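You operate a simulated robot arm through the tools that you are given. There is no shell and no other tool.

You run a simulated robot arm. Do the job below in one go: nothing can be reset, and whatever is moved stays where it is left.

TASK
Clamp the grey connector in the vice, brush its top clean and open the vice again.
Fine: use the white brush and stand it back where it stood; the connector stays square on the vice's bed. Set down upright: grey connector, white brush. What is to be rubbed or washed off counts as gone when no trace of it is left.

Only the result counts: the job must be done as asked and must still hold three seconds after the hand-in. Knocking over, shifting, dropping, spilling or breaking anything else fails it.

THE ROBOT
A 6-joint arm with a two-finger parallel gripper, fixed in place. Base frame: the origin is on the floor under the middle of its stand, x ahead of it, y to its left, z up. Lengths are in m, angles in rad, forces in N, time in s.
With the tool pointing down near the work surface it reaches from about 0.36 to 0.76 m from the base axis. Its first joint turns from -1.152 to 1.152 rad. Payload 2.45 kg.
The TCP is the grasp point between the finger pads, 0.024 m short of the fingertips. In the tool frame z runs along the fingers and y along their closing line. The gripper opens to 0.068 m. The fingers are 0.017 m wide and 0.01 m thick; the gripper's body (0.04 by 0.07 m) begins 0.041 m behind the TCP.
Orientation is that of the tool frame in the base frame, as [roll, pitch, yaw] about the fixed x, y, z axes, in that order (R = Rz(yaw) Ry(pitch) Rx(roll)). With the fingers straight down and closing along the base's y, the tool's x points along the base's -x, its y along +y and its z along -z.

THE INTERFACE
- The arm moves only by the tool servo_tool. Its arguments are lists of equal length, an entry for each row: "delta_pos": the shift along the tool's x, y, z in units of 20 mm (1.0 is 20 mm), a list of three; "angular": the turn, a rotation vector about the tool's x, y, z in units of 8 degrees (1.0 is 8 degrees), a list of three. In form: {"delta_pos": [[dx, dy, dz], ...], "angular": [[ax, ay, az], ...]}. A call has 1 to 20 rows; each row shifts and turns the commanded pose from where the row before left it, along the tool's axes as they then stand. "claw" is the gripper command, from -1 (fully open) to 1 (shut), values between in proportion, set as the call begins (left out, the last holds). A call with a number of a shift or a turn outside -1 to 1 is refused whole. Each row takes 0.2 s and may step no farther than 0.05 m and 0.15 rad from the row before; otherwise, or with a gripper value out of range, the whole call is refused. Where a pose cannot be reached the arm comes as near as it can. A force on the tool above 40 N (or 10 N above the force at the start of the call, whichever is more), or a blocked arm, ends the call early, and 0.2 s more pass. The fingers move at their own pace (about 0.108 m/s each) and stop on an object; they squeeze with about 24 N. The grip force told is the motor's: it shows also when the fingers shut on nothing. Time passes only in rows, and 0.2 s behind the last, so rows that do not move let the fingers close. It gives the time, the measured TCP pose, the force on the tool (base axes), the opening and the grip force at its end, in the units of the frame above (readings bear some noise), with the torque about the TCP (base axes, N m) and any sound that the robot's microphone picked up.
- Cameras (640 x 400 px; columns grow to the right, rows downward): "scene" is fixed at [0.1554, 0.403, 1.4677]; the picture's right is [-0.86, -0.50, 0.00], its down [-0.27, 0.47, -0.84] and it looks along [0.42, -0.73, -0.54] (base axes); focal length 232 px, centre (320, 200). "wrist" rides on the gripper at [0.084, 0.011, -0.075] in the tool frame; the picture's right is [-0.13, 0.99, 0.00], its down [-0.60, -0.08, -0.79] and it looks along [-0.79, -0.10, 0.61] (tool axes); focal length 251 px, centre (320, 200). There is no depth. A picture from a camera that has moved, and an enlarged one, comes with that camera's place and axes in the base frame and with its lens.
- get_image(camera): a new picture of that camera. It takes no simulated time.
- inspect(camera, box): a new picture of the part [left, top, right, bottom] of that camera's present view, enlarged. It takes no simulated time.
- close_job(): hands the job in; it is judged then, once.

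Nothing tells you positions but the pictures and the camera data. Unless the task says otherwise, let go and move clear before handing in.

The tools are called after "Call:" as name(argument=value, ...) on one line, values as JSON. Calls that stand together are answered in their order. servo_tool: Moves the arm, as the interface text tells. Its arguments: {"type":"object","properties":{"delta_pos":{"type":"array","items":{"type":"array","items":{"type":"number"}}},"angular":{"type":"array","items":{"type":"array","items":{"type":"number"}}},"claw":{"type":"number"}},"required":["delta_pos","angular"]} The other tools are called the same way: get_image (camera) takes a picture; inspect (camera, box) takes an enlarged picture of a part of a camera's view; close_job () hands the job in.

At the start:

```text
time_s: 0.0
ee_pos: [0.4764, -0.1053, 1.387]
tcp_rot: [3.139, 0.001, -3.141]
contact_force: [-0.3, 0.0, 0.2]
torque: [0.03, -0.01, 0.02]
width: 0.068
grasp_force: 0.1
```

scene: 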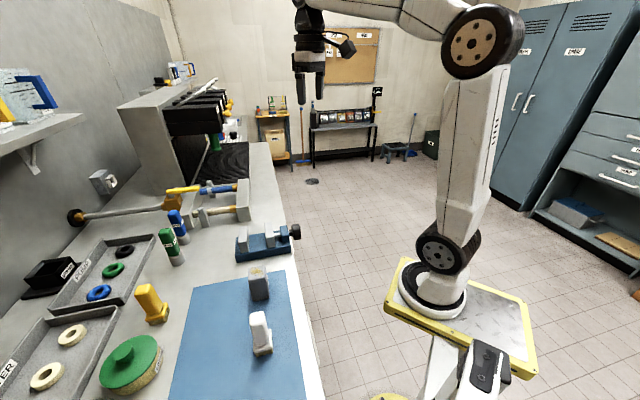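
wrist: 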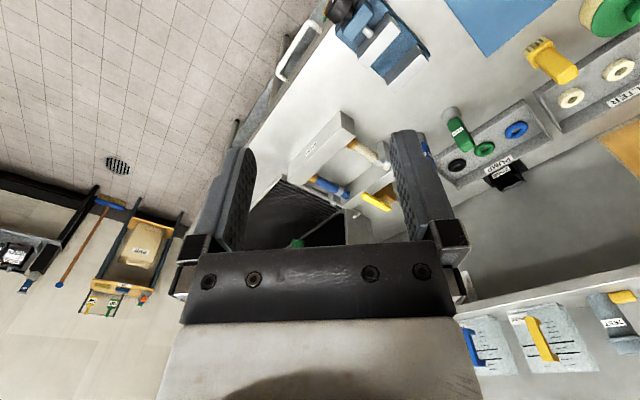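

I see a bench with a blue mat carrying a grey connector and a white brush, and a blue vice farther along. I will first enlarge the parts of the scene to locate things precisely.

Call:
inspect(camera="scene", box=[220, 200, 320, 270])

Call:
inspect(camera="scene", box=[170, 250, 330, 400])

Call:
inspect(camera="scene", box=[230, 255, 300, 365])

Call:
inspect(camera="wrist", box=[310, 0, 560, 120])

```text
5.71 times, centred on (270, 235) of scene
camera zoom: at [0.1554, 0.403, 1.4677], right [-0.86, -0.5, 0.0], down [-0.27, 0.47, -0.84], along [0.42, -0.73, -0.54], focal length 1326 px, centre (606, 0)
```

zoom: 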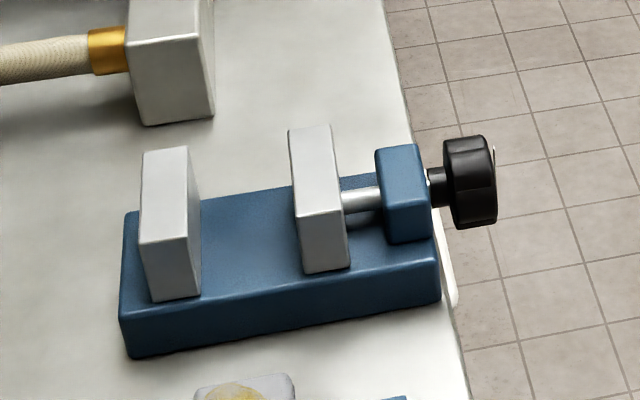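

```text
2.67 times, centred on (250, 325) of scene
camera zoom: at [0.1554, 0.403, 1.4677], right [-0.86, -0.5, 0.0], down [-0.27, 0.47, -0.84], along [0.42, -0.73, -0.54], focal length 619 px, centre (507, -133)
```

zoom: 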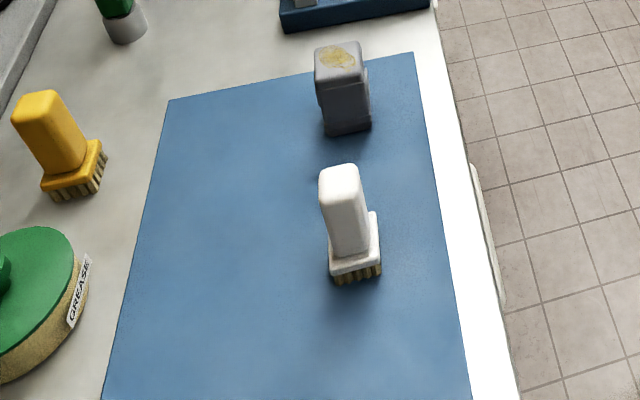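

```text
3.64 times, centred on (265, 310) of scene
camera zoom: at [0.1554, 0.403, 1.4677], right [-0.86, -0.5, 0.0], down [-0.27, 0.47, -0.84], along [0.42, -0.73, -0.54], focal length 844 px, centre (520, -200)
```

zoom: 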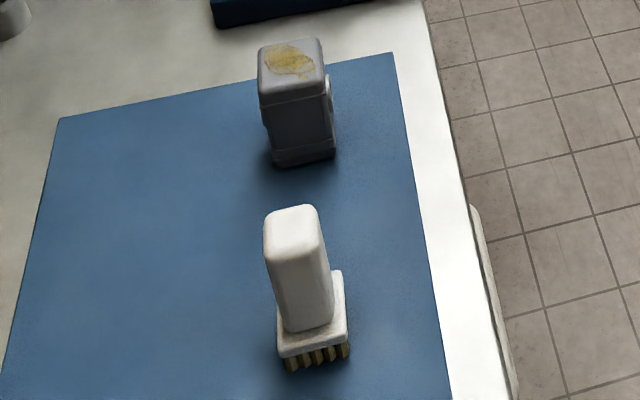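

```text
2.56 times, centred on (435, 60) of wrist
camera zoom: at [0.3925, -0.0956, 1.4626], right [0.13, 0.99, 0.0], down [0.6, -0.08, 0.79], along [0.79, -0.1, -0.61], focal length 644 px, centre (26, 558)
```

zoom: 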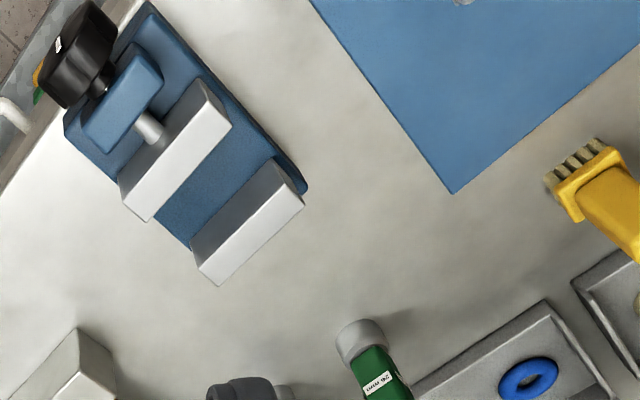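

The bench sits diagonally to the base frame. The connector is near (0.48, 0.16), the brush near (0.38, 0.25) and the vice around (0.57, 0.04), with the table near z=0.915. I'll move the wrist camera closer to measure them.

Call:
servo_tool(delta_pos=[[0.4, 0.5, 1], [0.4, 0.5, 1], [0.4, 0.5, 1], [0.4, 0.5, 1], [0.4, 0.5, 1], [0.4, 0.5, 1], [0.4, 0.5, 1], [0.4, 0.5, 1], [0, 0, 0], [0, 0, 0], [0, 0, 0], [0, 0, 0], [0, 0, 0], [0, 0, 0]], angular=[[0, 0, 0], [0, 0, 0], [0, 0, 0], [0, 0, 0], [0, 0, 0], [0, 0, 0], [0, 0, 0], [0, 0, 0], [0, 0, -0.9375], [0, 0, -0.9375], [0, 0, -0.9375], [0, 0, -0.9375], [0, 0, -0.9375], [0, 0, -0.9375]])

Call:
get_image(camera="wrist")

Call:
get_image(camera="scene")

```text
time_s: 3.0
ee_pos: [0.4114, -0.0263, 1.2257]
tcp_rot: [3.141, 0.002, -2.354]
contact_force: [0.0, -0.3, 0.6]
torque: [0.01, 0.02, 0.0]
width: 0.0679
grasp_force: 0.1
```

```text
taken
camera wrist: at [0.3458, -0.0784, 1.3021], right [-0.61, 0.79, 0.0], down [0.48, 0.37, 0.79], along [0.63, 0.49, -0.61], focal length 251 px, centre (320, 200)
```

wrist: 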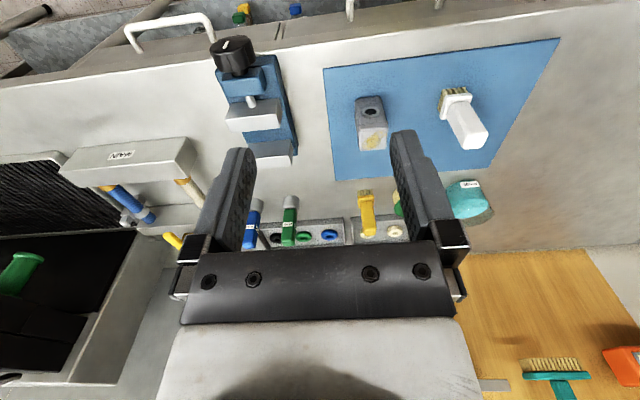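

```text
taken
```

scene: 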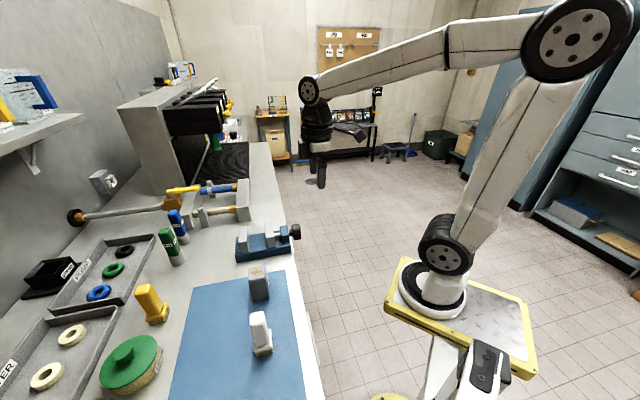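

I can now see everything in one wrist view: vice with its knob toward the bench edge, connector and brush on the blue mat. I'll enlarge these for measurement.

Call:
inspect(camera="wrist", box=[190, 20, 320, 180])

Call:
inspect(camera="wrist", box=[320, 60, 420, 160])

Call:
inspect(camera="wrist", box=[420, 60, 520, 170])

```text
2.50 times, centred on (255, 100) of wrist
camera zoom: at [0.3458, -0.0784, 1.3021], right [-0.61, 0.79, 0.0], down [0.48, 0.37, 0.79], along [0.63, 0.49, -0.61], focal length 629 px, centre (482, 450)
```

zoom: 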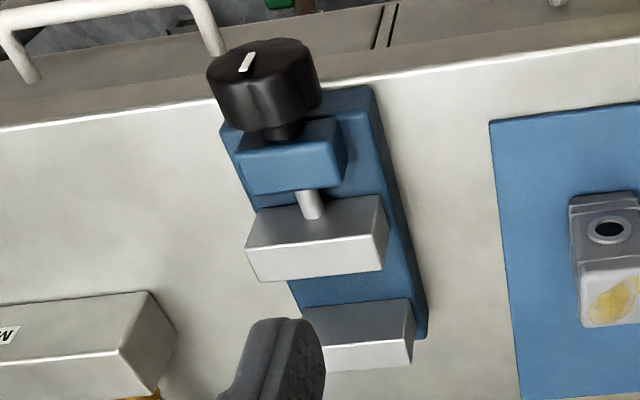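

```text
4.00 times, centred on (370, 110) of wrist
camera zoom: at [0.3458, -0.0784, 1.3021], right [-0.61, 0.79, 0.0], down [0.48, 0.37, 0.79], along [0.63, 0.49, -0.61], focal length 1006 px, centre (120, 560)
```

zoom: 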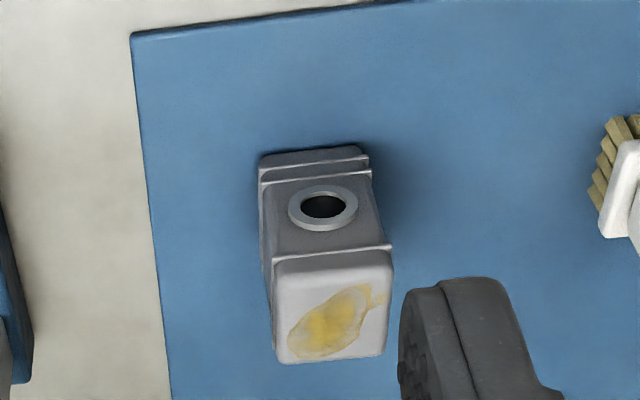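

```text
3.64 times, centred on (470, 115) of wrist
camera zoom: at [0.3458, -0.0784, 1.3021], right [-0.61, 0.79, 0.0], down [0.48, 0.37, 0.79], along [0.63, 0.49, -0.61], focal length 914 px, centre (-226, 509)
```

zoom: 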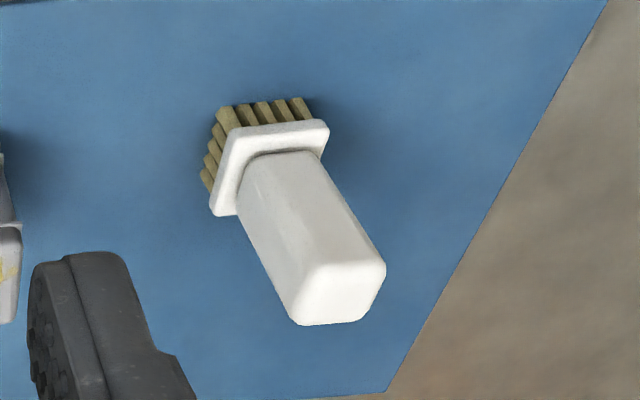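

Rough triangulation: connector top about (0.493, 0.141, 0.988), brush handle top about (0.395, 0.239, 1.018), knob outer face about (0.527, -0.087, 0.943), mat at about 0.90. I'll move lower for a close-up view.

Call:
servo_tool(delta_pos=[[-0.378, 0.289, 0.9], [-0.378, 0.289, 0.9], [-0.378, 0.289, 0.9], [-0.378, 0.289, 0.9], [-0.378, 0.289, 0.9], [-0.378, 0.289, 0.9], [-0.378, 0.289, 0.9]], angular=[[0, 0, 0], [0, 0, 0], [0, 0, 0], [0, 0, 0], [0, 0, 0], [0, 0, 0], [0, 0, 0]])

Call:
get_image(camera="wrist")

Call:
inspect(camera="wrist", box=[300, 80, 420, 200])

Call:
inspect(camera="wrist", box=[120, 20, 300, 200])

```text
time_s: 4.6
ee_pos: [0.4226, 0.043, 1.1003]
tcp_rot: [-3.14, 0.004, -2.357]
contact_force: [0.0, 0.6, 0.6]
torque: [0.03, 0.0, -0.01]
width: 0.0681
grasp_force: 0.1
```

```text
taken
camera wrist: at [0.3545, -0.0111, 1.1762], right [-0.61, 0.79, 0.0], down [0.48, 0.37, 0.8], along [0.63, 0.48, -0.61], focal length 251 px, centre (320, 200)
```

wrist: 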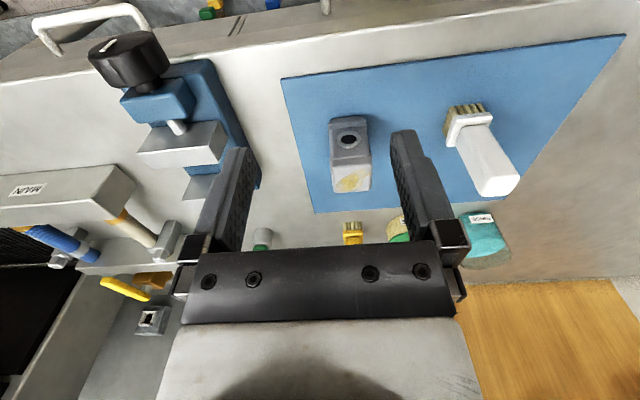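

```text
3.33 times, centred on (360, 140) of wrist
camera zoom: at [0.3545, -0.0111, 1.1762], right [-0.61, 0.79, 0.0], down [0.48, 0.37, 0.8], along [0.63, 0.48, -0.61], focal length 838 px, centre (187, 400)
```

zoom: 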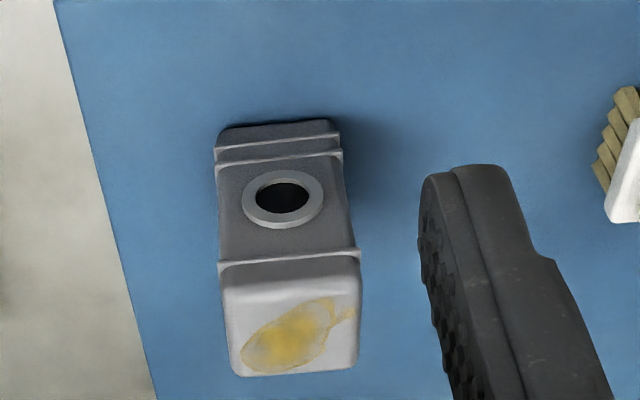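

```text
2.22 times, centred on (210, 110) of wrist
camera zoom: at [0.3545, -0.0111, 1.1762], right [-0.61, 0.79, 0.0], down [0.48, 0.37, 0.8], along [0.63, 0.48, -0.61], focal length 559 px, centre (564, 400)
```

zoom: 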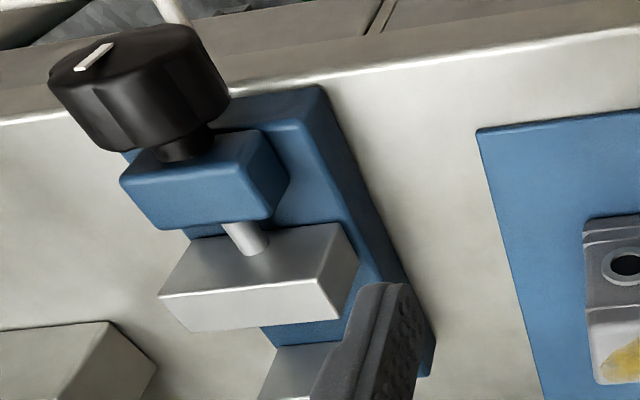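

The connector sits square to the vice (45° to the base), centred near (0.497, 0.146). Now I'll look at the vice from its open side to get jaw gap, bed height and knob size.

Call:
servo_tool(delta_pos=[[-0.878, -0.83, 0], [-0.878, -0.83, 0], [-0.878, -0.83, 0], [-0.878, -0.83, 0], [-0.878, -0.83, 0], [-0.878, -0.83, 0], [0, 0, 0], [0, 0, 0], [0, 0, 0], [0, 0, 0], [0, 0, 0], [0, 0, 0], [0, 0, 0], [0, 0, 0], [0, 0, 0], [0, 0, 0], [0, 0, 0], [0, 0, 0]], angular=[[0, 0, 0], [0, 0, 0], [0, 0, 0], [0, 0, 0], [0, 0, 0], [0, 0, 0], [0, 0, 0.9375], [0, 0, 0.9375], [0, 0, 0.9375], [0, 0, 0.9375], [0, 0, 0.9375], [0, 0, 0.9375], [0, 0, 0.9375], [0, 0, 0.9375], [0, 0, 0.9375], [0, 0, 0.9375], [0, 0, 0.9375], [0, 0, 0.9375]])

Call:
get_image(camera="wrist")

Call:
inspect(camera="wrist", box=[200, 0, 440, 150])

Call:
get_image(camera="scene")

```text
time_s: 8.4
ee_pos: [0.568, 0.0444, 1.1018]
tcp_rot: [3.138, 0.0, 2.353]
contact_force: [0.3, 0.2, 0.1]
torque: [0.02, -0.01, -0.01]
width: 0.0681
grasp_force: 0.0
```

```text
taken
camera wrist: at [0.5158, 0.1113, 1.1772], right [0.79, 0.61, 0.0], down [0.37, -0.49, 0.79], along [0.48, -0.63, -0.61], focal length 251 px, centre (320, 200)
```

wrist: 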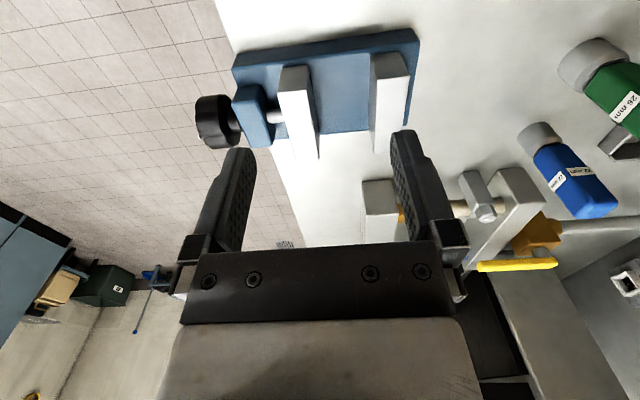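

```text
2.67 times, centred on (320, 75) of wrist
camera zoom: at [0.5158, 0.1113, 1.1772], right [0.79, 0.61, 0.0], down [0.37, -0.49, 0.79], along [0.48, -0.63, -0.61], focal length 670 px, centre (320, 533)
```

zoom: 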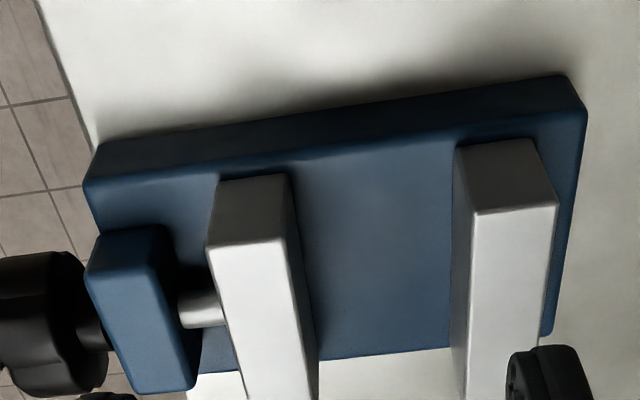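

```text
taken
```

scene: 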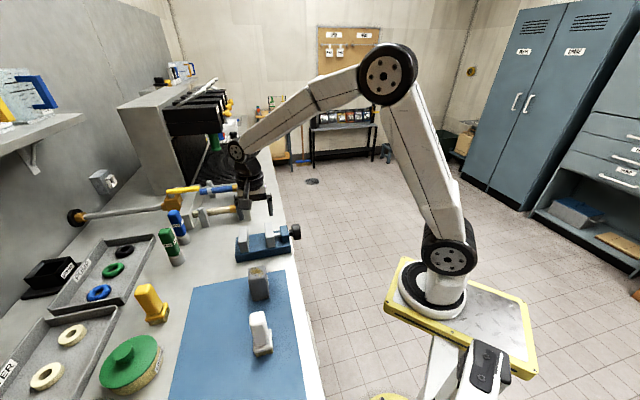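

Vice geometry is now clear. Its axis is exactly 45°, the bed top is at about 0.932, jaw tops at about 0.975, the jaw gap is about 58 mm and the screw axis is at z≈0.95. Next I hover over the connector to check alignment.

Call:
servo_tool(delta_pos=[[0, 0, 0], [0, 0, 0], [0, 0, 0], [0, 0, 0], [0, 0, 0], [0, 0, 0], [0, 0, 0], [0, 0, 0], [0, 0, 0], [0, 0, 0], [0, 0, 0], [0, 0, 0], [-0.1536, 0.8657, 0.286], [-0.1536, 0.8657, 0.286], [-0.1536, 0.8657, 0.286], [-0.1536, 0.8657, 0.286], [-0.1536, 0.8657, 0.286], [-0.1536, 0.8657, 0.286], [-0.1536, 0.8657, 0.286], [0, 0, 0]], angular=[[0, 0, -0.939], [0, 0, -0.939], [0, 0, -0.939], [0, 0, -0.939], [0, 0, -0.939], [0, 0, -0.939], [0, 0, -0.939], [0, 0, -0.939], [0, 0, -0.939], [0, 0, -0.939], [0, 0, -0.939], [0, 0, -0.939], [0, 0, 0], [0, 0, 0], [0, 0, 0], [0, 0, 0], [0, 0, 0], [0, 0, 0], [0, 0, 0], [0, 0, 0]])

Call:
get_image(camera="wrist")

Call:
get_image(camera="scene")

Call:
inspect(camera="scene", box=[200, 230, 300, 320])

Call:
inspect(camera="wrist", box=[240, 60, 400, 240])

```text
time_s: 12.6
ee_pos: [0.4972, 0.1456, 1.0613]
tcp_rot: [3.141, 0.004, -2.354]
contact_force: [0.4, -0.8, 0.0]
torque: [0.0, 0.02, -0.01]
width: 0.0682
grasp_force: 0.1
```

```text
taken
camera wrist: at [0.4295, 0.0937, 1.1374], right [-0.61, 0.79, 0.0], down [0.48, 0.37, 0.79], along [0.63, 0.49, -0.61], focal length 251 px, centre (320, 200)
```

wrist: 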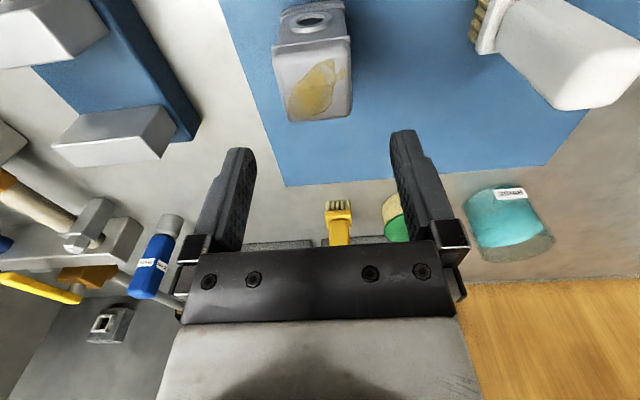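

```text
taken
```

scene: 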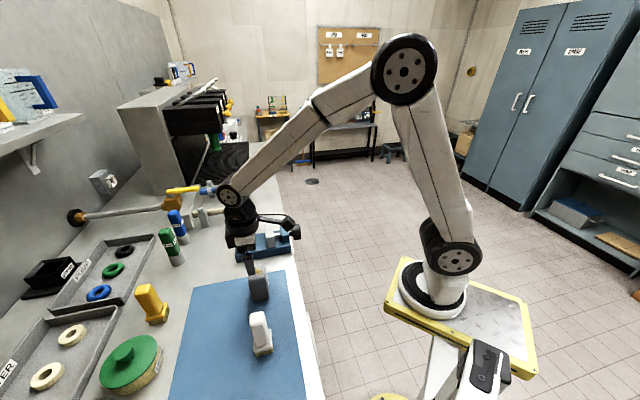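

```text
4.44 times, centred on (250, 275) of scene
camera zoom: at [0.1554, 0.403, 1.4677], right [-0.86, -0.5, 0.0], down [-0.27, 0.47, -0.84], along [0.42, -0.73, -0.54], focal length 1032 px, centre (631, -133)
```

zoom: 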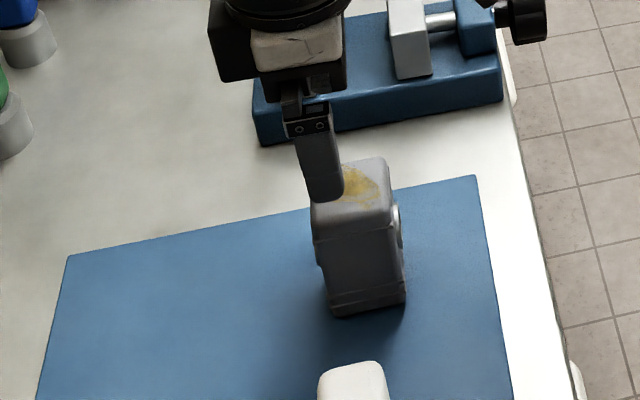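

```text
2.22 times, centred on (320, 150) of wrist
camera zoom: at [0.4295, 0.0937, 1.1374], right [-0.61, 0.79, 0.0], down [0.48, 0.37, 0.79], along [0.63, 0.49, -0.61], focal length 559 px, centre (320, 311)
```

zoom: 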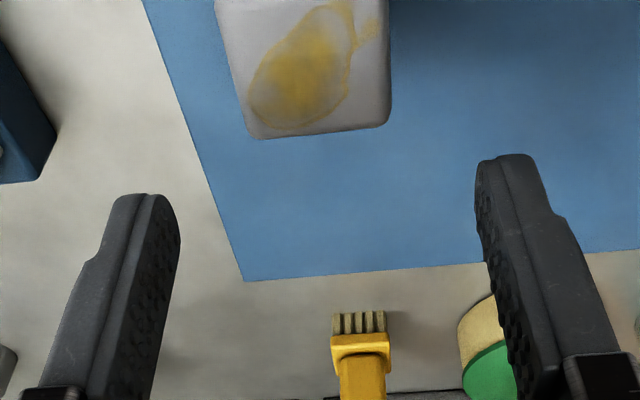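

The gripper hovers over the connector. I want its height more precisely, so I'll enlarge the scene view further.

Call:
inspect(camera="scene", box=[240, 258, 280, 308])

Call:
inspect(camera="wrist", box=[250, 0, 380, 130])

Call:
inspect(camera="wrist", box=[450, 0, 640, 130])

Call:
inspect(camera="scene", box=[235, 300, 285, 365])

```text
8.00 times, centred on (260, 283) of scene
camera zoom: at [0.1554, 0.403, 1.4677], right [-0.86, -0.5, 0.0], down [-0.27, 0.47, -0.84], along [0.42, -0.73, -0.54], focal length 1857 px, centre (800, -464)
```

zoom: 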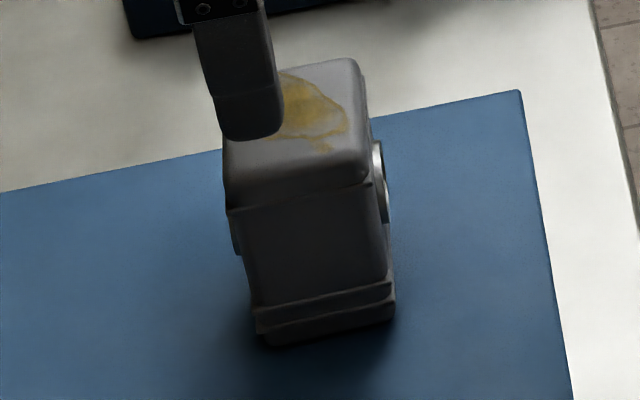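

```text
3.08 times, centred on (315, 65) of wrist
camera zoom: at [0.4295, 0.0937, 1.1374], right [-0.61, 0.79, 0.0], down [0.48, 0.37, 0.79], along [0.63, 0.49, -0.61], focal length 774 px, centre (335, 615)
```

zoom: 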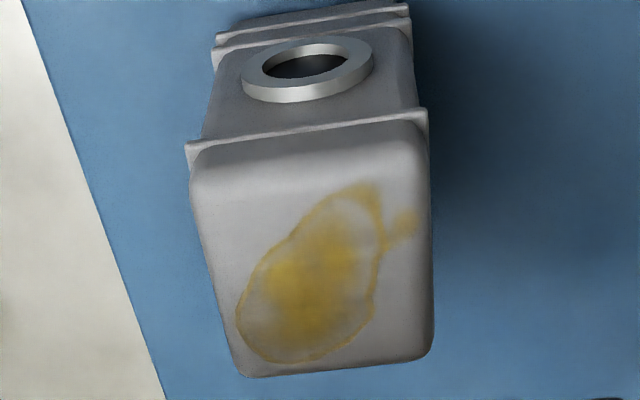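

```text
3.08 times, centred on (545, 65) of wrist
camera zoom: at [0.4295, 0.0937, 1.1374], right [-0.61, 0.79, 0.0], down [0.48, 0.37, 0.79], along [0.63, 0.49, -0.61], focal length 774 px, centre (-372, 615)
```

zoom: 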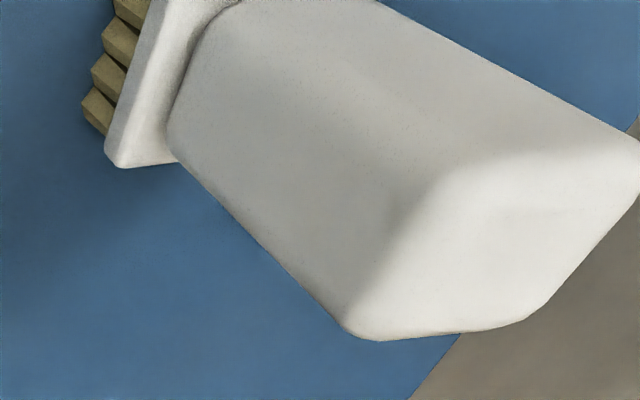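

```text
6.15 times, centred on (260, 332) of scene
camera zoom: at [0.1554, 0.403, 1.4677], right [-0.86, -0.5, 0.0], down [-0.27, 0.47, -0.84], along [0.42, -0.73, -0.54], focal length 1428 px, centre (689, -615)
```

zoom: 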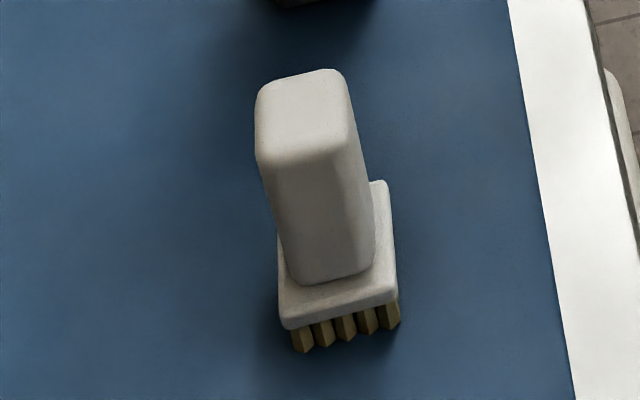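

The connector is about 42 mm square and 89 mm high, with its top at about 0.99 and centre near s=0.451, b=-0.25. The fingers straddle it, so I'll descend with small corrections.

Call:
servo_tool(delta_pos=[[0.175, -0.07, 0], [0, 0, 0.963], [0, 0, 0.963], [0, 0, 0.963], [0, 0, 0.963], [0, 0, 0.963], [0, 0, 0]], angular=[[0, 0, 0.01], [0, 0, 0], [0, 0, 0], [0, 0, 0], [0, 0, 0], [0, 0, 0], [0, 0, 0]])

Call:
get_image(camera="wrist")

Call:
inspect(camera="scene", box=[220, 240, 300, 310])

```text
time_s: 14.2
ee_pos: [0.4957, 0.1419, 0.9648]
tcp_rot: [-3.14, 0.003, -2.357]
contact_force: [-0.3, -0.1, -0.6]
torque: [-0.02, -0.01, 0.0]
width: 0.0679
grasp_force: 0.0
```

```text
taken
camera wrist: at [0.4284, 0.0896, 1.0413], right [-0.61, 0.79, 0.0], down [0.48, 0.37, 0.8], along [0.63, 0.48, -0.61], focal length 251 px, centre (320, 200)
```

wrist: 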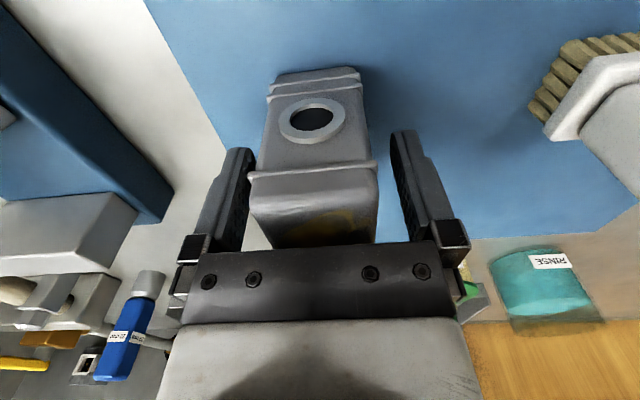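

```text
5.71 times, centred on (260, 275) of scene
camera zoom: at [0.1554, 0.403, 1.4677], right [-0.86, -0.5, 0.0], down [-0.27, 0.47, -0.84], along [0.42, -0.73, -0.54], focal length 1326 px, centre (663, -229)
```

zoom: 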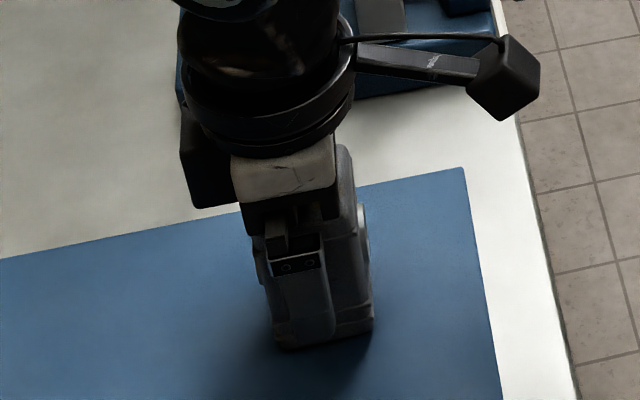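

The connector is exactly centred between the fingers. I'm closing the gripper.

Call:
servo_tool(delta_pos=[[0, 0, 0], [0, 0, 0], [0, 0, 0]], angular=[[0, 0, 0], [0, 0, 0], [0, 0, 0]], claw=-0.3)

Call:
servo_tool(delta_pos=[[0, 0, 0], [0, 0, 0], [0, 0, 0], [0, 0, 0]], angular=[[0, 0, 0], [0, 0, 0], [0, 0, 0], [0, 0, 0]], claw=1)

Call:
get_image(camera="wrist")

```text
time_s: 15.0
ee_pos: [0.4963, 0.1427, 0.9657]
tcp_rot: [-3.141, 0.002, -2.356]
contact_force: [0.0, -0.8, 0.0]
torque: [-0.02, 0.02, -0.05]
width: 0.0441
grasp_force: 0.1
```

```text
time_s: 16.0
ee_pos: [0.4965, 0.1417, 0.965]
tcp_rot: [-3.141, 0.004, -2.356]
contact_force: [-0.6, 0.1, 1.1]
torque: [0.04, 0.04, 0.0]
width: 0.0438
grasp_force: 24.6
```

```text
taken
camera wrist: at [0.4284, 0.0896, 1.0415], right [-0.61, 0.79, 0.0], down [0.48, 0.37, 0.79], along [0.63, 0.48, -0.61], focal length 251 px, centre (320, 200)
```

wrist: 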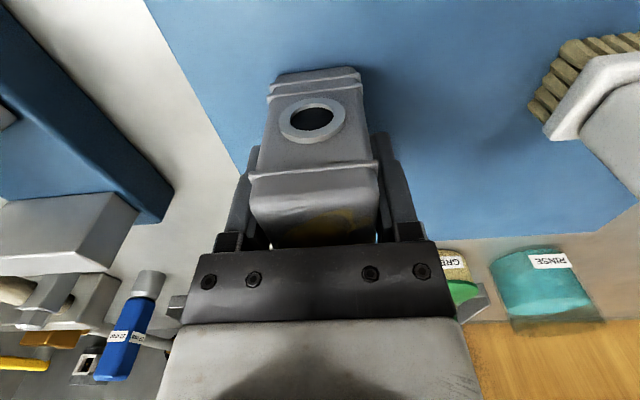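

The connector is gripped (44 mm, 24.6 N). I lift it and move along the bench to above the vice.

Call:
servo_tool(delta_pos=[[0, 0, -0.5], [0, 0, -0.9], [0, 0, -0.9], [0, 0, -0.9], [0, 0, -0.9], [0, 0, -0.9], [0, -0.5, 0], [0, -0.9, 0], [0, -0.9, 0], [0, -0.9, 0], [0, -0.9, 0], [0, -0.9, 0], [0, -0.9, 0], [0, -0.9, 0], [0, -0.9, 0], [0, -0.9, 0], [0, -0.5, 0], [0, 0, 0]], angular=[[0, 0, 0], [0, 0, 0], [0, 0, 0], [0, 0, 0], [0, 0, 0], [0, 0, 0], [0, 0, 0], [0, 0, 0], [0, 0, 0], [0, 0, 0], [0, 0, 0], [0, 0, 0], [0, 0, 0], [0, 0, 0], [0, 0, 0], [0, 0, 0], [0, 0, 0], [0, 0, 0]])

Call:
get_image(camera="wrist")

Call:
inspect(camera="scene", box=[215, 195, 315, 275])

```text
time_s: 19.8
ee_pos: [0.6257, 0.0146, 1.0652]
tcp_rot: [3.141, 0.003, -2.356]
contact_force: [0.1, 0.5, -0.6]
torque: [-0.01, -0.02, -0.03]
width: 0.0436
grasp_force: 23.4
```

```text
taken
camera wrist: at [0.558, -0.0387, 1.1413], right [-0.61, 0.79, 0.0], down [0.48, 0.37, 0.79], along [0.63, 0.48, -0.61], focal length 251 px, centre (320, 200)
```

wrist: 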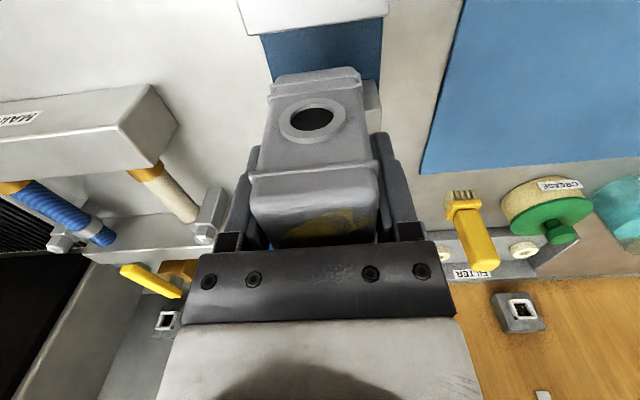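

```text
5.00 times, centred on (265, 235) of scene
camera zoom: at [0.1554, 0.403, 1.4677], right [-0.86, -0.5, 0.0], down [-0.27, 0.47, -0.84], along [0.42, -0.73, -0.54], focal length 1160 px, centre (595, 25)
```

zoom: 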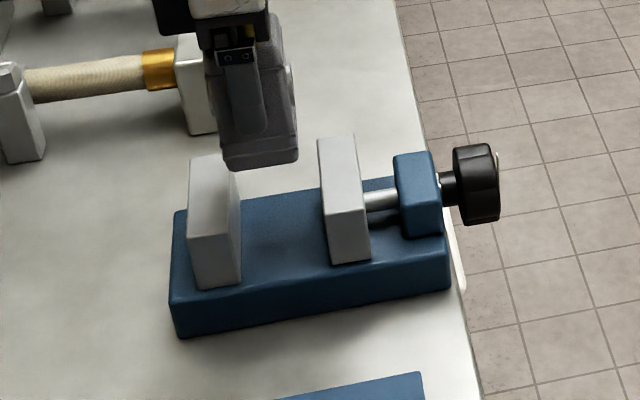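

Over the vice the connector is within 3 mm of the bed centreline, and the jaw gap's centre is at s≈0.4476, so I shift 5 mm toward the knob. Then I lower most of the way.

Call:
servo_tool(delta_pos=[[0.255, 0.05, 0], [0, 0, 0], [0, 0, 0.75], [0, 0, 0.75], [0, 0, 0.75], [0, 0, 0.6], [0, 0, 0]], angular=[[0, 0, 0], [0, 0, 0], [0, 0, 0], [0, 0, 0], [0, 0, 0], [0, 0, 0], [0, 0, 0]])

Call:
get_image(camera="wrist")

Call:
inspect(camera="scene", box=[225, 205, 305, 270])

```text
time_s: 21.4
ee_pos: [0.6206, 0.0105, 1.0074]
tcp_rot: [-3.141, 0.003, -2.356]
contact_force: [1.2, 0.4, -1.4]
torque: [0.01, -0.02, 0.01]
width: 0.0438
grasp_force: 23.4
```

```text
taken
camera wrist: at [0.5531, -0.0421, 1.0834], right [-0.61, 0.79, 0.0], down [0.48, 0.37, 0.79], along [0.63, 0.48, -0.61], focal length 251 px, centre (320, 200)
```

wrist: 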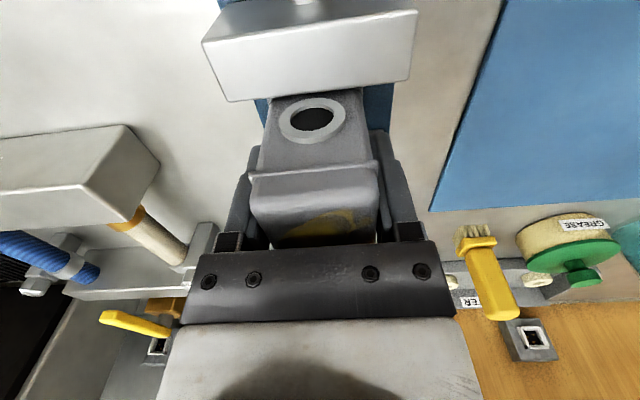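

```text
6.15 times, centred on (265, 238) of scene
camera zoom: at [0.1554, 0.403, 1.4677], right [-0.86, -0.5, 0.0], down [-0.27, 0.47, -0.84], along [0.42, -0.73, -0.54], focal length 1428 px, centre (658, -31)
```

zoom: 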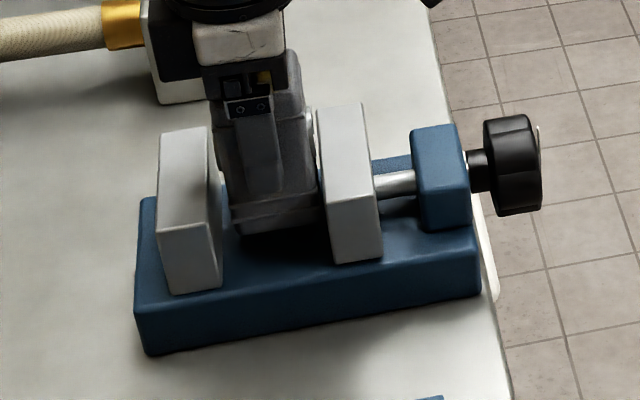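

The connector is between the jaws, about 12 mm above the bed and a touch close to the movable jaw. I shift 3 mm toward the fixed jaw and go down gently.

Call:
servo_tool(delta_pos=[[-0.15, 0, 0], [0, 0, 0], [0, 0, 0.1], [0, 0, 0.1], [0, 0, 0.1], [0, 0, 0.1], [0, 0, 0]], angular=[[0, 0, 0], [0, 0, 0], [0, 0, 0], [0, 0, 0], [0, 0, 0], [0, 0, 0], [0, 0, 0]])

Call:
inspect(camera="scene", box=[235, 215, 295, 255])

Call:
servo_tool(delta_pos=[[0, 0, 0.1], [0, 0, 0]], angular=[[0, 0, 0], [0, 0, 0]])

```text
time_s: 23.0
ee_pos: [0.6217, 0.0134, 0.9984]
tcp_rot: [3.14, 0.002, -2.357]
contact_force: [0.1, 0.0, -1.9]
torque: [-0.02, 0.02, 0.02]
width: 0.0438
grasp_force: 23.2
```

```text
10.00 times, centred on (265, 235) of scene
camera zoom: at [0.1554, 0.403, 1.4677], right [-0.86, -0.5, 0.0], down [-0.27, 0.47, -0.84], along [0.42, -0.73, -0.54], focal length 2321 px, centre (870, -150)
```

zoom: 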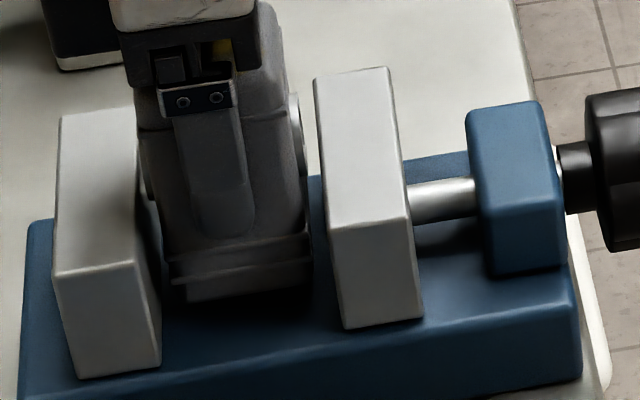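

```text
time_s: 23.6
ee_pos: [0.6228, 0.0128, 0.9966]
tcp_rot: [-3.141, 0.003, -2.357]
contact_force: [0.0, 0.3, -0.2]
torque: [0.01, 0.0, 0.0]
width: 0.0437
grasp_force: 23.8
```

Clearance on both sides looks fine in the scene view. I keep lowering in millimetre steps, watching the force.

Call:
servo_tool(delta_pos=[[0, 0, 0.05], [0, 0, 0]], angular=[[0, 0, 0], [0, 0, 0]])

Call:
servo_tool(delta_pos=[[0, 0, 0.05], [0, 0, 0]], angular=[[0, 0, 0], [0, 0, 0]])

Call:
inspect(camera="scene", box=[235, 215, 295, 255])

```text
time_s: 24.2
ee_pos: [0.6232, 0.0138, 0.9964]
tcp_rot: [3.142, 0.002, -2.357]
contact_force: [1.5, -0.2, -1.9]
torque: [0.02, 0.02, -0.01]
width: 0.044
grasp_force: 24.3
```

```text
time_s: 24.8
ee_pos: [0.6231, 0.0132, 0.9949]
tcp_rot: [3.141, 0.003, -2.356]
contact_force: [0.0, -0.3, -2.4]
torque: [-0.02, -0.01, -0.02]
width: 0.0439
grasp_force: 23.4
```

```text
10.00 times, centred on (265, 235) of scene
camera zoom: at [0.1554, 0.403, 1.4677], right [-0.86, -0.5, 0.0], down [-0.27, 0.47, -0.84], along [0.42, -0.73, -0.54], focal length 2321 px, centre (870, -150)
```

zoom: 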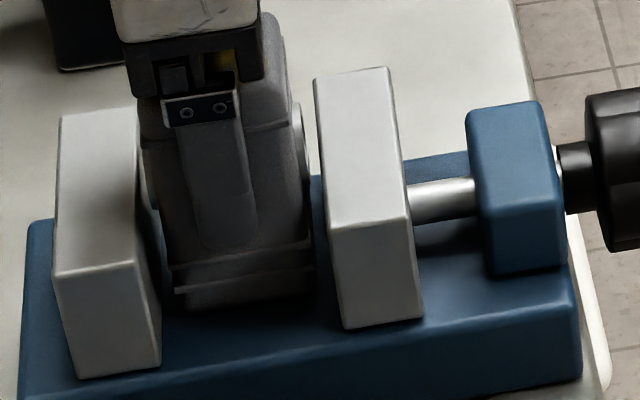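

The force still shows only the part's weight, and the base is still a few millimetres above the bed. I keep lowering.

Call:
servo_tool(delta_pos=[[0, 0, 0.1], [0, 0, 0]], angular=[[0, 0, 0], [0, 0, 0]])

Call:
servo_tool(delta_pos=[[0, 0, 0.1], [0, 0, 0]], angular=[[0, 0, 0], [0, 0, 0]])

Call:
servo_tool(delta_pos=[[0, 0, 0.05], [0, 0, 0]], angular=[[0, 0, 0], [0, 0, 0]])

Call:
inspect(camera="scene", box=[235, 215, 295, 255])

```text
time_s: 25.4
ee_pos: [0.6226, 0.0132, 0.9943]
tcp_rot: [-3.139, 0.002, -2.357]
contact_force: [-1.2, -1.4, 8.6]
torque: [0.03, 0.32, 0.04]
width: 0.0437
grasp_force: 23.8
```

```text
time_s: 26.0
ee_pos: [0.6231, 0.0133, 0.9929]
tcp_rot: [-3.138, 0.004, -2.357]
contact_force: [-2.2, 1.5, 20.5]
torque: [0.34, 0.26, -0.02]
width: 0.0438
grasp_force: 24.5
```

```text
time_s: 26.6
ee_pos: [0.6229, 0.0123, 0.9913]
tcp_rot: [-3.139, 0.006, -2.356]
contact_force: [3.0, 0.3, 22.1]
torque: [0.19, 0.08, -0.02]
width: 0.0437
grasp_force: 23.9
```

```text
10.00 times, centred on (265, 235) of scene
camera zoom: at [0.155, 0.403, 1.4677], right [-0.86, -0.5, 0.0], down [-0.27, 0.47, -0.84], along [0.42, -0.73, -0.54], focal length 2321 px, centre (870, -150)
```

zoom: 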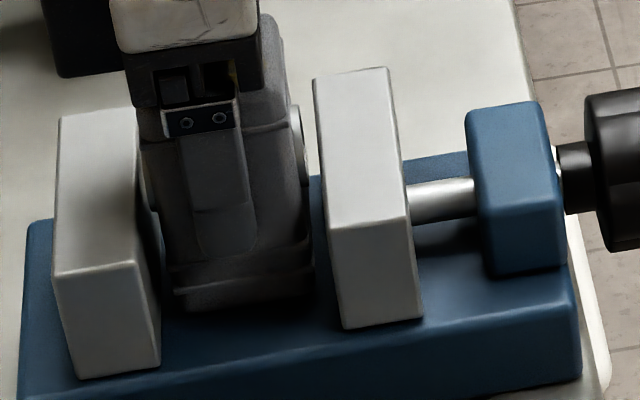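

It is seated on the bed (contact at TCP z≈0.9945). I ease off the pressure, then open the fingers.

Call:
servo_tool(delta_pos=[[0, 0, -0.05], [0, 0, -0.05], [0, 0, 0]], angular=[[0, 0, 0], [0, 0, 0], [0, 0, 0]])

```text
time_s: 27.4
ee_pos: [0.6223, 0.0137, 0.9911]
tcp_rot: [-3.141, 0.002, -2.356]
contact_force: [2.8, -1.3, 7.0]
torque: [-0.06, -0.34, -0.03]
width: 0.044
grasp_force: 24.1
```

Call:
servo_tool(delta_pos=[[0, 0, -0.04], [0, 0, 0]], angular=[[0, 0, 0], [0, 0, 0]])

Call:
servo_tool(delta_pos=[[0, 0, 0], [0, 0, 0], [0, 0, 0]], angular=[[0, 0, 0], [0, 0, 0], [0, 0, 0]], claw=-1)

Call:
get_image(camera="wrist")

Call:
inspect(camera="scene", box=[235, 215, 295, 255])

```text
time_s: 28.0
ee_pos: [0.6212, 0.0129, 0.9924]
tcp_rot: [3.139, 0.0, -2.357]
contact_force: [-0.3, 0.8, -0.5]
torque: [0.0, 0.0, -0.01]
width: 0.0437
grasp_force: 23.8
```

```text
time_s: 28.8
ee_pos: [0.623, 0.0123, 0.9934]
tcp_rot: [-3.14, 0.004, -2.356]
contact_force: [-0.7, 0.4, 1.2]
torque: [0.0, 0.04, 0.0]
width: 0.0678
grasp_force: 0.0
```

```text
taken
camera wrist: at [0.5549, -0.0394, 1.0697], right [-0.61, 0.79, 0.0], down [0.48, 0.37, 0.79], along [0.63, 0.48, -0.61], focal length 251 px, centre (320, 200)
```

wrist: 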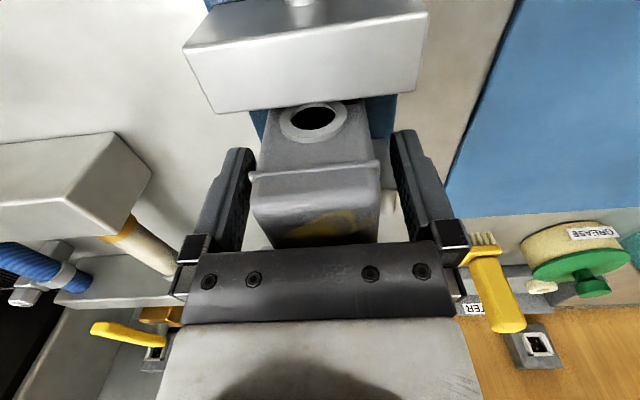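

```text
10.00 times, centred on (265, 235) of scene
camera zoom: at [0.1554, 0.403, 1.4677], right [-0.86, -0.5, 0.0], down [-0.27, 0.47, -0.84], along [0.42, -0.73, -0.54], focal length 2321 px, centre (870, -150)
```

zoom: 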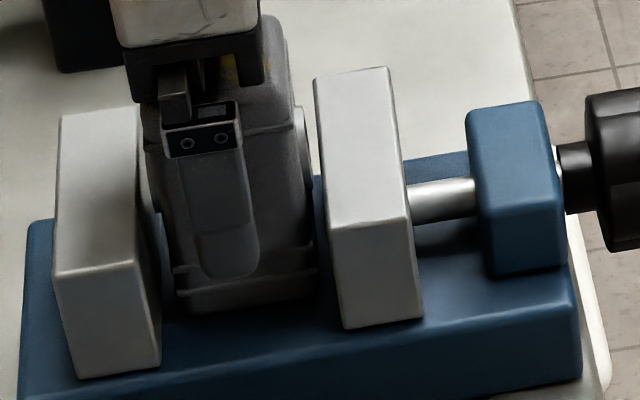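

The connector stands free between the jaws. I retreat straight up, then move over the knob with the same tool orientation. I can straddle the knob from above and turn it by rotating about the tool's x axis.

Call:
servo_tool(delta_pos=[[0, 0, -0.5], [0, 0, -0.9], [0, 0, -0.9], [0, 0, -0.9], [0, 0, -0.9], [0, 0, -0.9], [0.9, 0, 0], [0.9, 0, 0], [0.9, 0, 0], [0.9, 0, 0], [0.9, 0, 0], [0.9, 0, 0], [0.85, 0, 0], [0, 0, 0]], angular=[[0, 0, 0], [0, 0, 0], [0, 0, 0], [0, 0, 0], [0, 0, 0], [0, 0, 0], [0, 0, 0], [0, 0, 0], [0, 0, 0], [0, 0, 0], [0, 0, 0], [0, 0, 0], [0, 0, 0], [0, 0, 0]])

Call:
get_image(camera="wrist")

Call:
inspect(camera="wrist", box=[230, 0, 410, 130])

Call:
inspect(camera="scene", box=[235, 210, 310, 260])

```text
time_s: 31.8
ee_pos: [0.5336, -0.0749, 1.0919]
tcp_rot: [-3.14, 0.002, -2.356]
contact_force: [-0.4, -0.5, -0.2]
torque: [0.05, -0.01, -0.05]
width: 0.0681
grasp_force: 0.0
```

```text
taken
camera wrist: at [0.4656, -0.1274, 1.1686], right [-0.61, 0.79, 0.0], down [0.48, 0.37, 0.79], along [0.63, 0.48, -0.61], focal length 251 px, centre (320, 200)
```

wrist: 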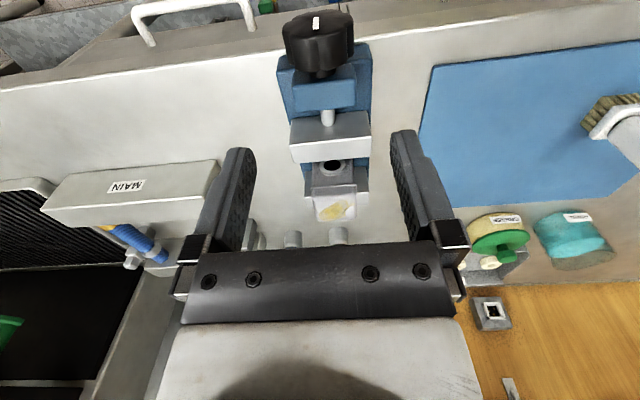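

```text
3.08 times, centred on (320, 65) of wrist
camera zoom: at [0.4656, -0.1274, 1.1686], right [-0.61, 0.79, 0.0], down [0.48, 0.37, 0.79], along [0.63, 0.48, -0.61], focal length 774 px, centre (320, 615)
```

zoom: 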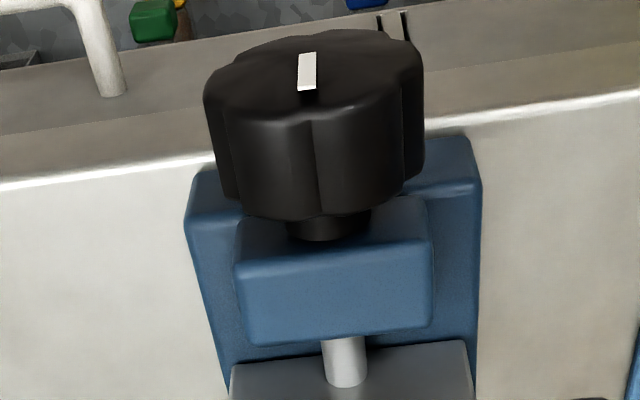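

```text
8.00 times, centred on (272, 235) of scene
camera zoom: at [0.1554, 0.403, 1.4677], right [-0.86, -0.5, 0.0], down [-0.27, 0.47, -0.84], along [0.42, -0.73, -0.54], focal length 1857 px, centre (700, -80)
```

zoom: 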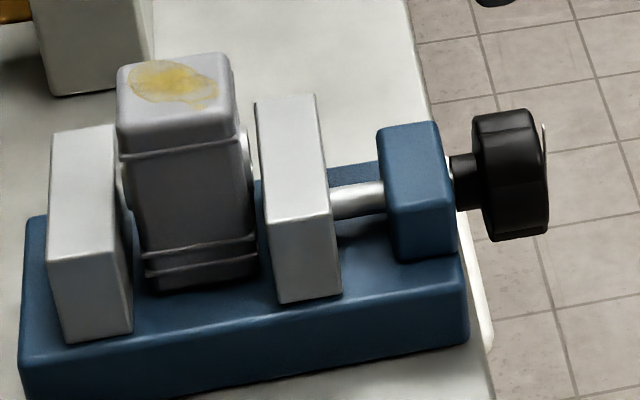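

The connector stands square between the jaws. The knob is about 53 mm across, spans s=0.308–0.330, with its axis at z≈0.949 directly below me and its white mark pointing up. I'll descend to straddle it with open fingers.

Call:
servo_tool(delta_pos=[[0.27, 0, 0], [0, 0, 0.9], [0, 0, 0.9], [0, 0, 0.9], [0, 0, 0.9], [0, 0, 0.9], [0, 0, 0.9], [0, 0, 0.9], [0, 0, 0.85], [0, 0, 0]], angular=[[0, 0, 0], [0, 0, 0], [0, 0, 0], [0, 0, 0], [0, 0, 0], [0, 0, 0], [0, 0, 0], [0, 0, 0], [0, 0, 0], [0, 0, 0]])

Call:
get_image(camera="wrist")

Call:
inspect(camera="scene", box=[235, 200, 325, 260])

```text
time_s: 34.0
ee_pos: [0.5304, -0.0773, 0.9491]
tcp_rot: [-3.14, 0.003, -2.356]
contact_force: [-0.5, 0.1, 0.6]
torque: [0.0, 0.02, 0.0]
width: 0.068
grasp_force: 0.1
```

```text
taken
camera wrist: at [0.4626, -0.1309, 1.0251], right [-0.61, 0.79, 0.0], down [0.48, 0.37, 0.8], along [0.63, 0.48, -0.61], focal length 251 px, centre (320, 200)
```

wrist: 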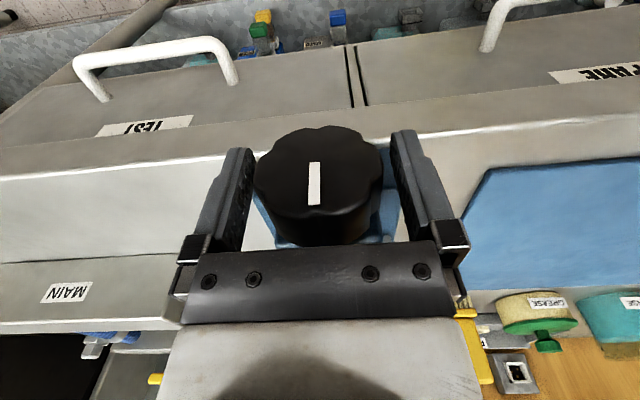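

```text
6.67 times, centred on (280, 230) of scene
camera zoom: at [0.1554, 0.403, 1.4677], right [-0.86, -0.5, 0.0], down [-0.27, 0.47, -0.84], along [0.42, -0.73, -0.54], focal length 1547 px, centre (587, 0)
```

zoom: 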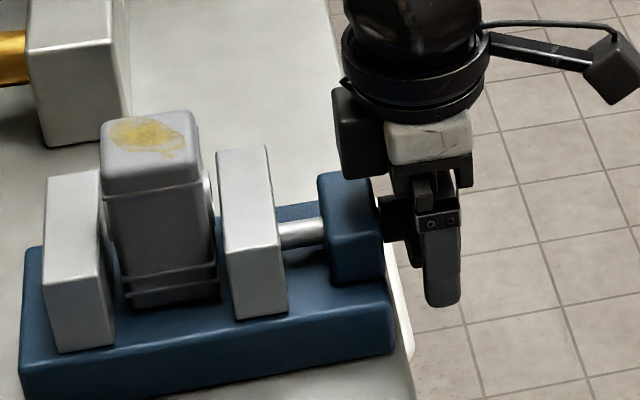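

The open fingers straddle the knob, well centred. I'll tilt the tool +48° about the knob axis with the fingers still open, to start a long turning stroke.

Call:
servo_tool(delta_pos=[[0, 0, 0], [0, 0, 0], [0, 0, 0], [0, 0, 0], [0, 0, 0], [0, 0, 0], [0, 0, 0]], angular=[[1, 0, 0], [1, 0, 0], [1, 0, 0], [1, 0, 0], [1, 0, 0], [1, 0, 0], [0, 0, 0]])

Call:
get_image(camera="wrist")

Call:
get_image(camera="scene")

```text
time_s: 35.1
ee_pos: [0.5188, -0.0789, 0.9475]
tcp_rot: [-2.648, -0.033, -2.431]
contact_force: [2.0, -2.3, 1.1]
torque: [-0.05, 0.02, -0.02]
width: 0.0679
grasp_force: 0.1
stopped in row 5: the force on the tool passed its limit at 64 N (the readings are from after the stop); the commanded pose is now the measured one
```

```text
taken
camera wrist: at [0.4267, -0.0991, 1.0131], right [-0.48, 0.74, -0.47], down [0.28, 0.64, 0.71], along [0.83, 0.21, -0.52], focal length 251 px, centre (320, 200)
```

wrist: 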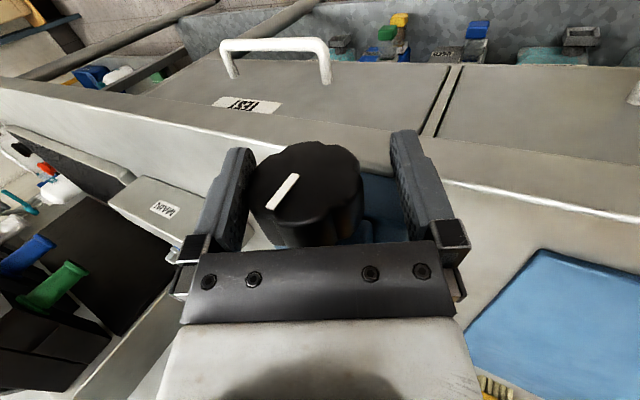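

```text
taken
```

scene: 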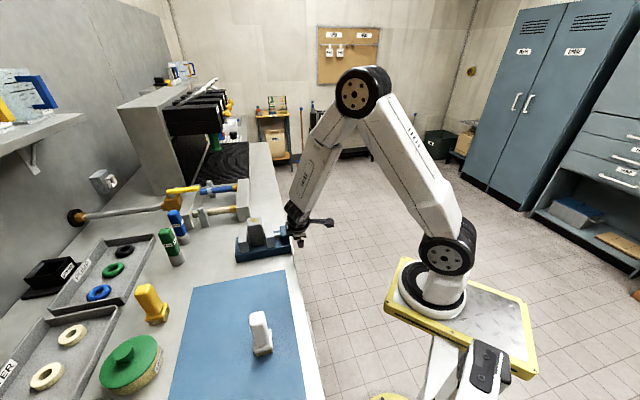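

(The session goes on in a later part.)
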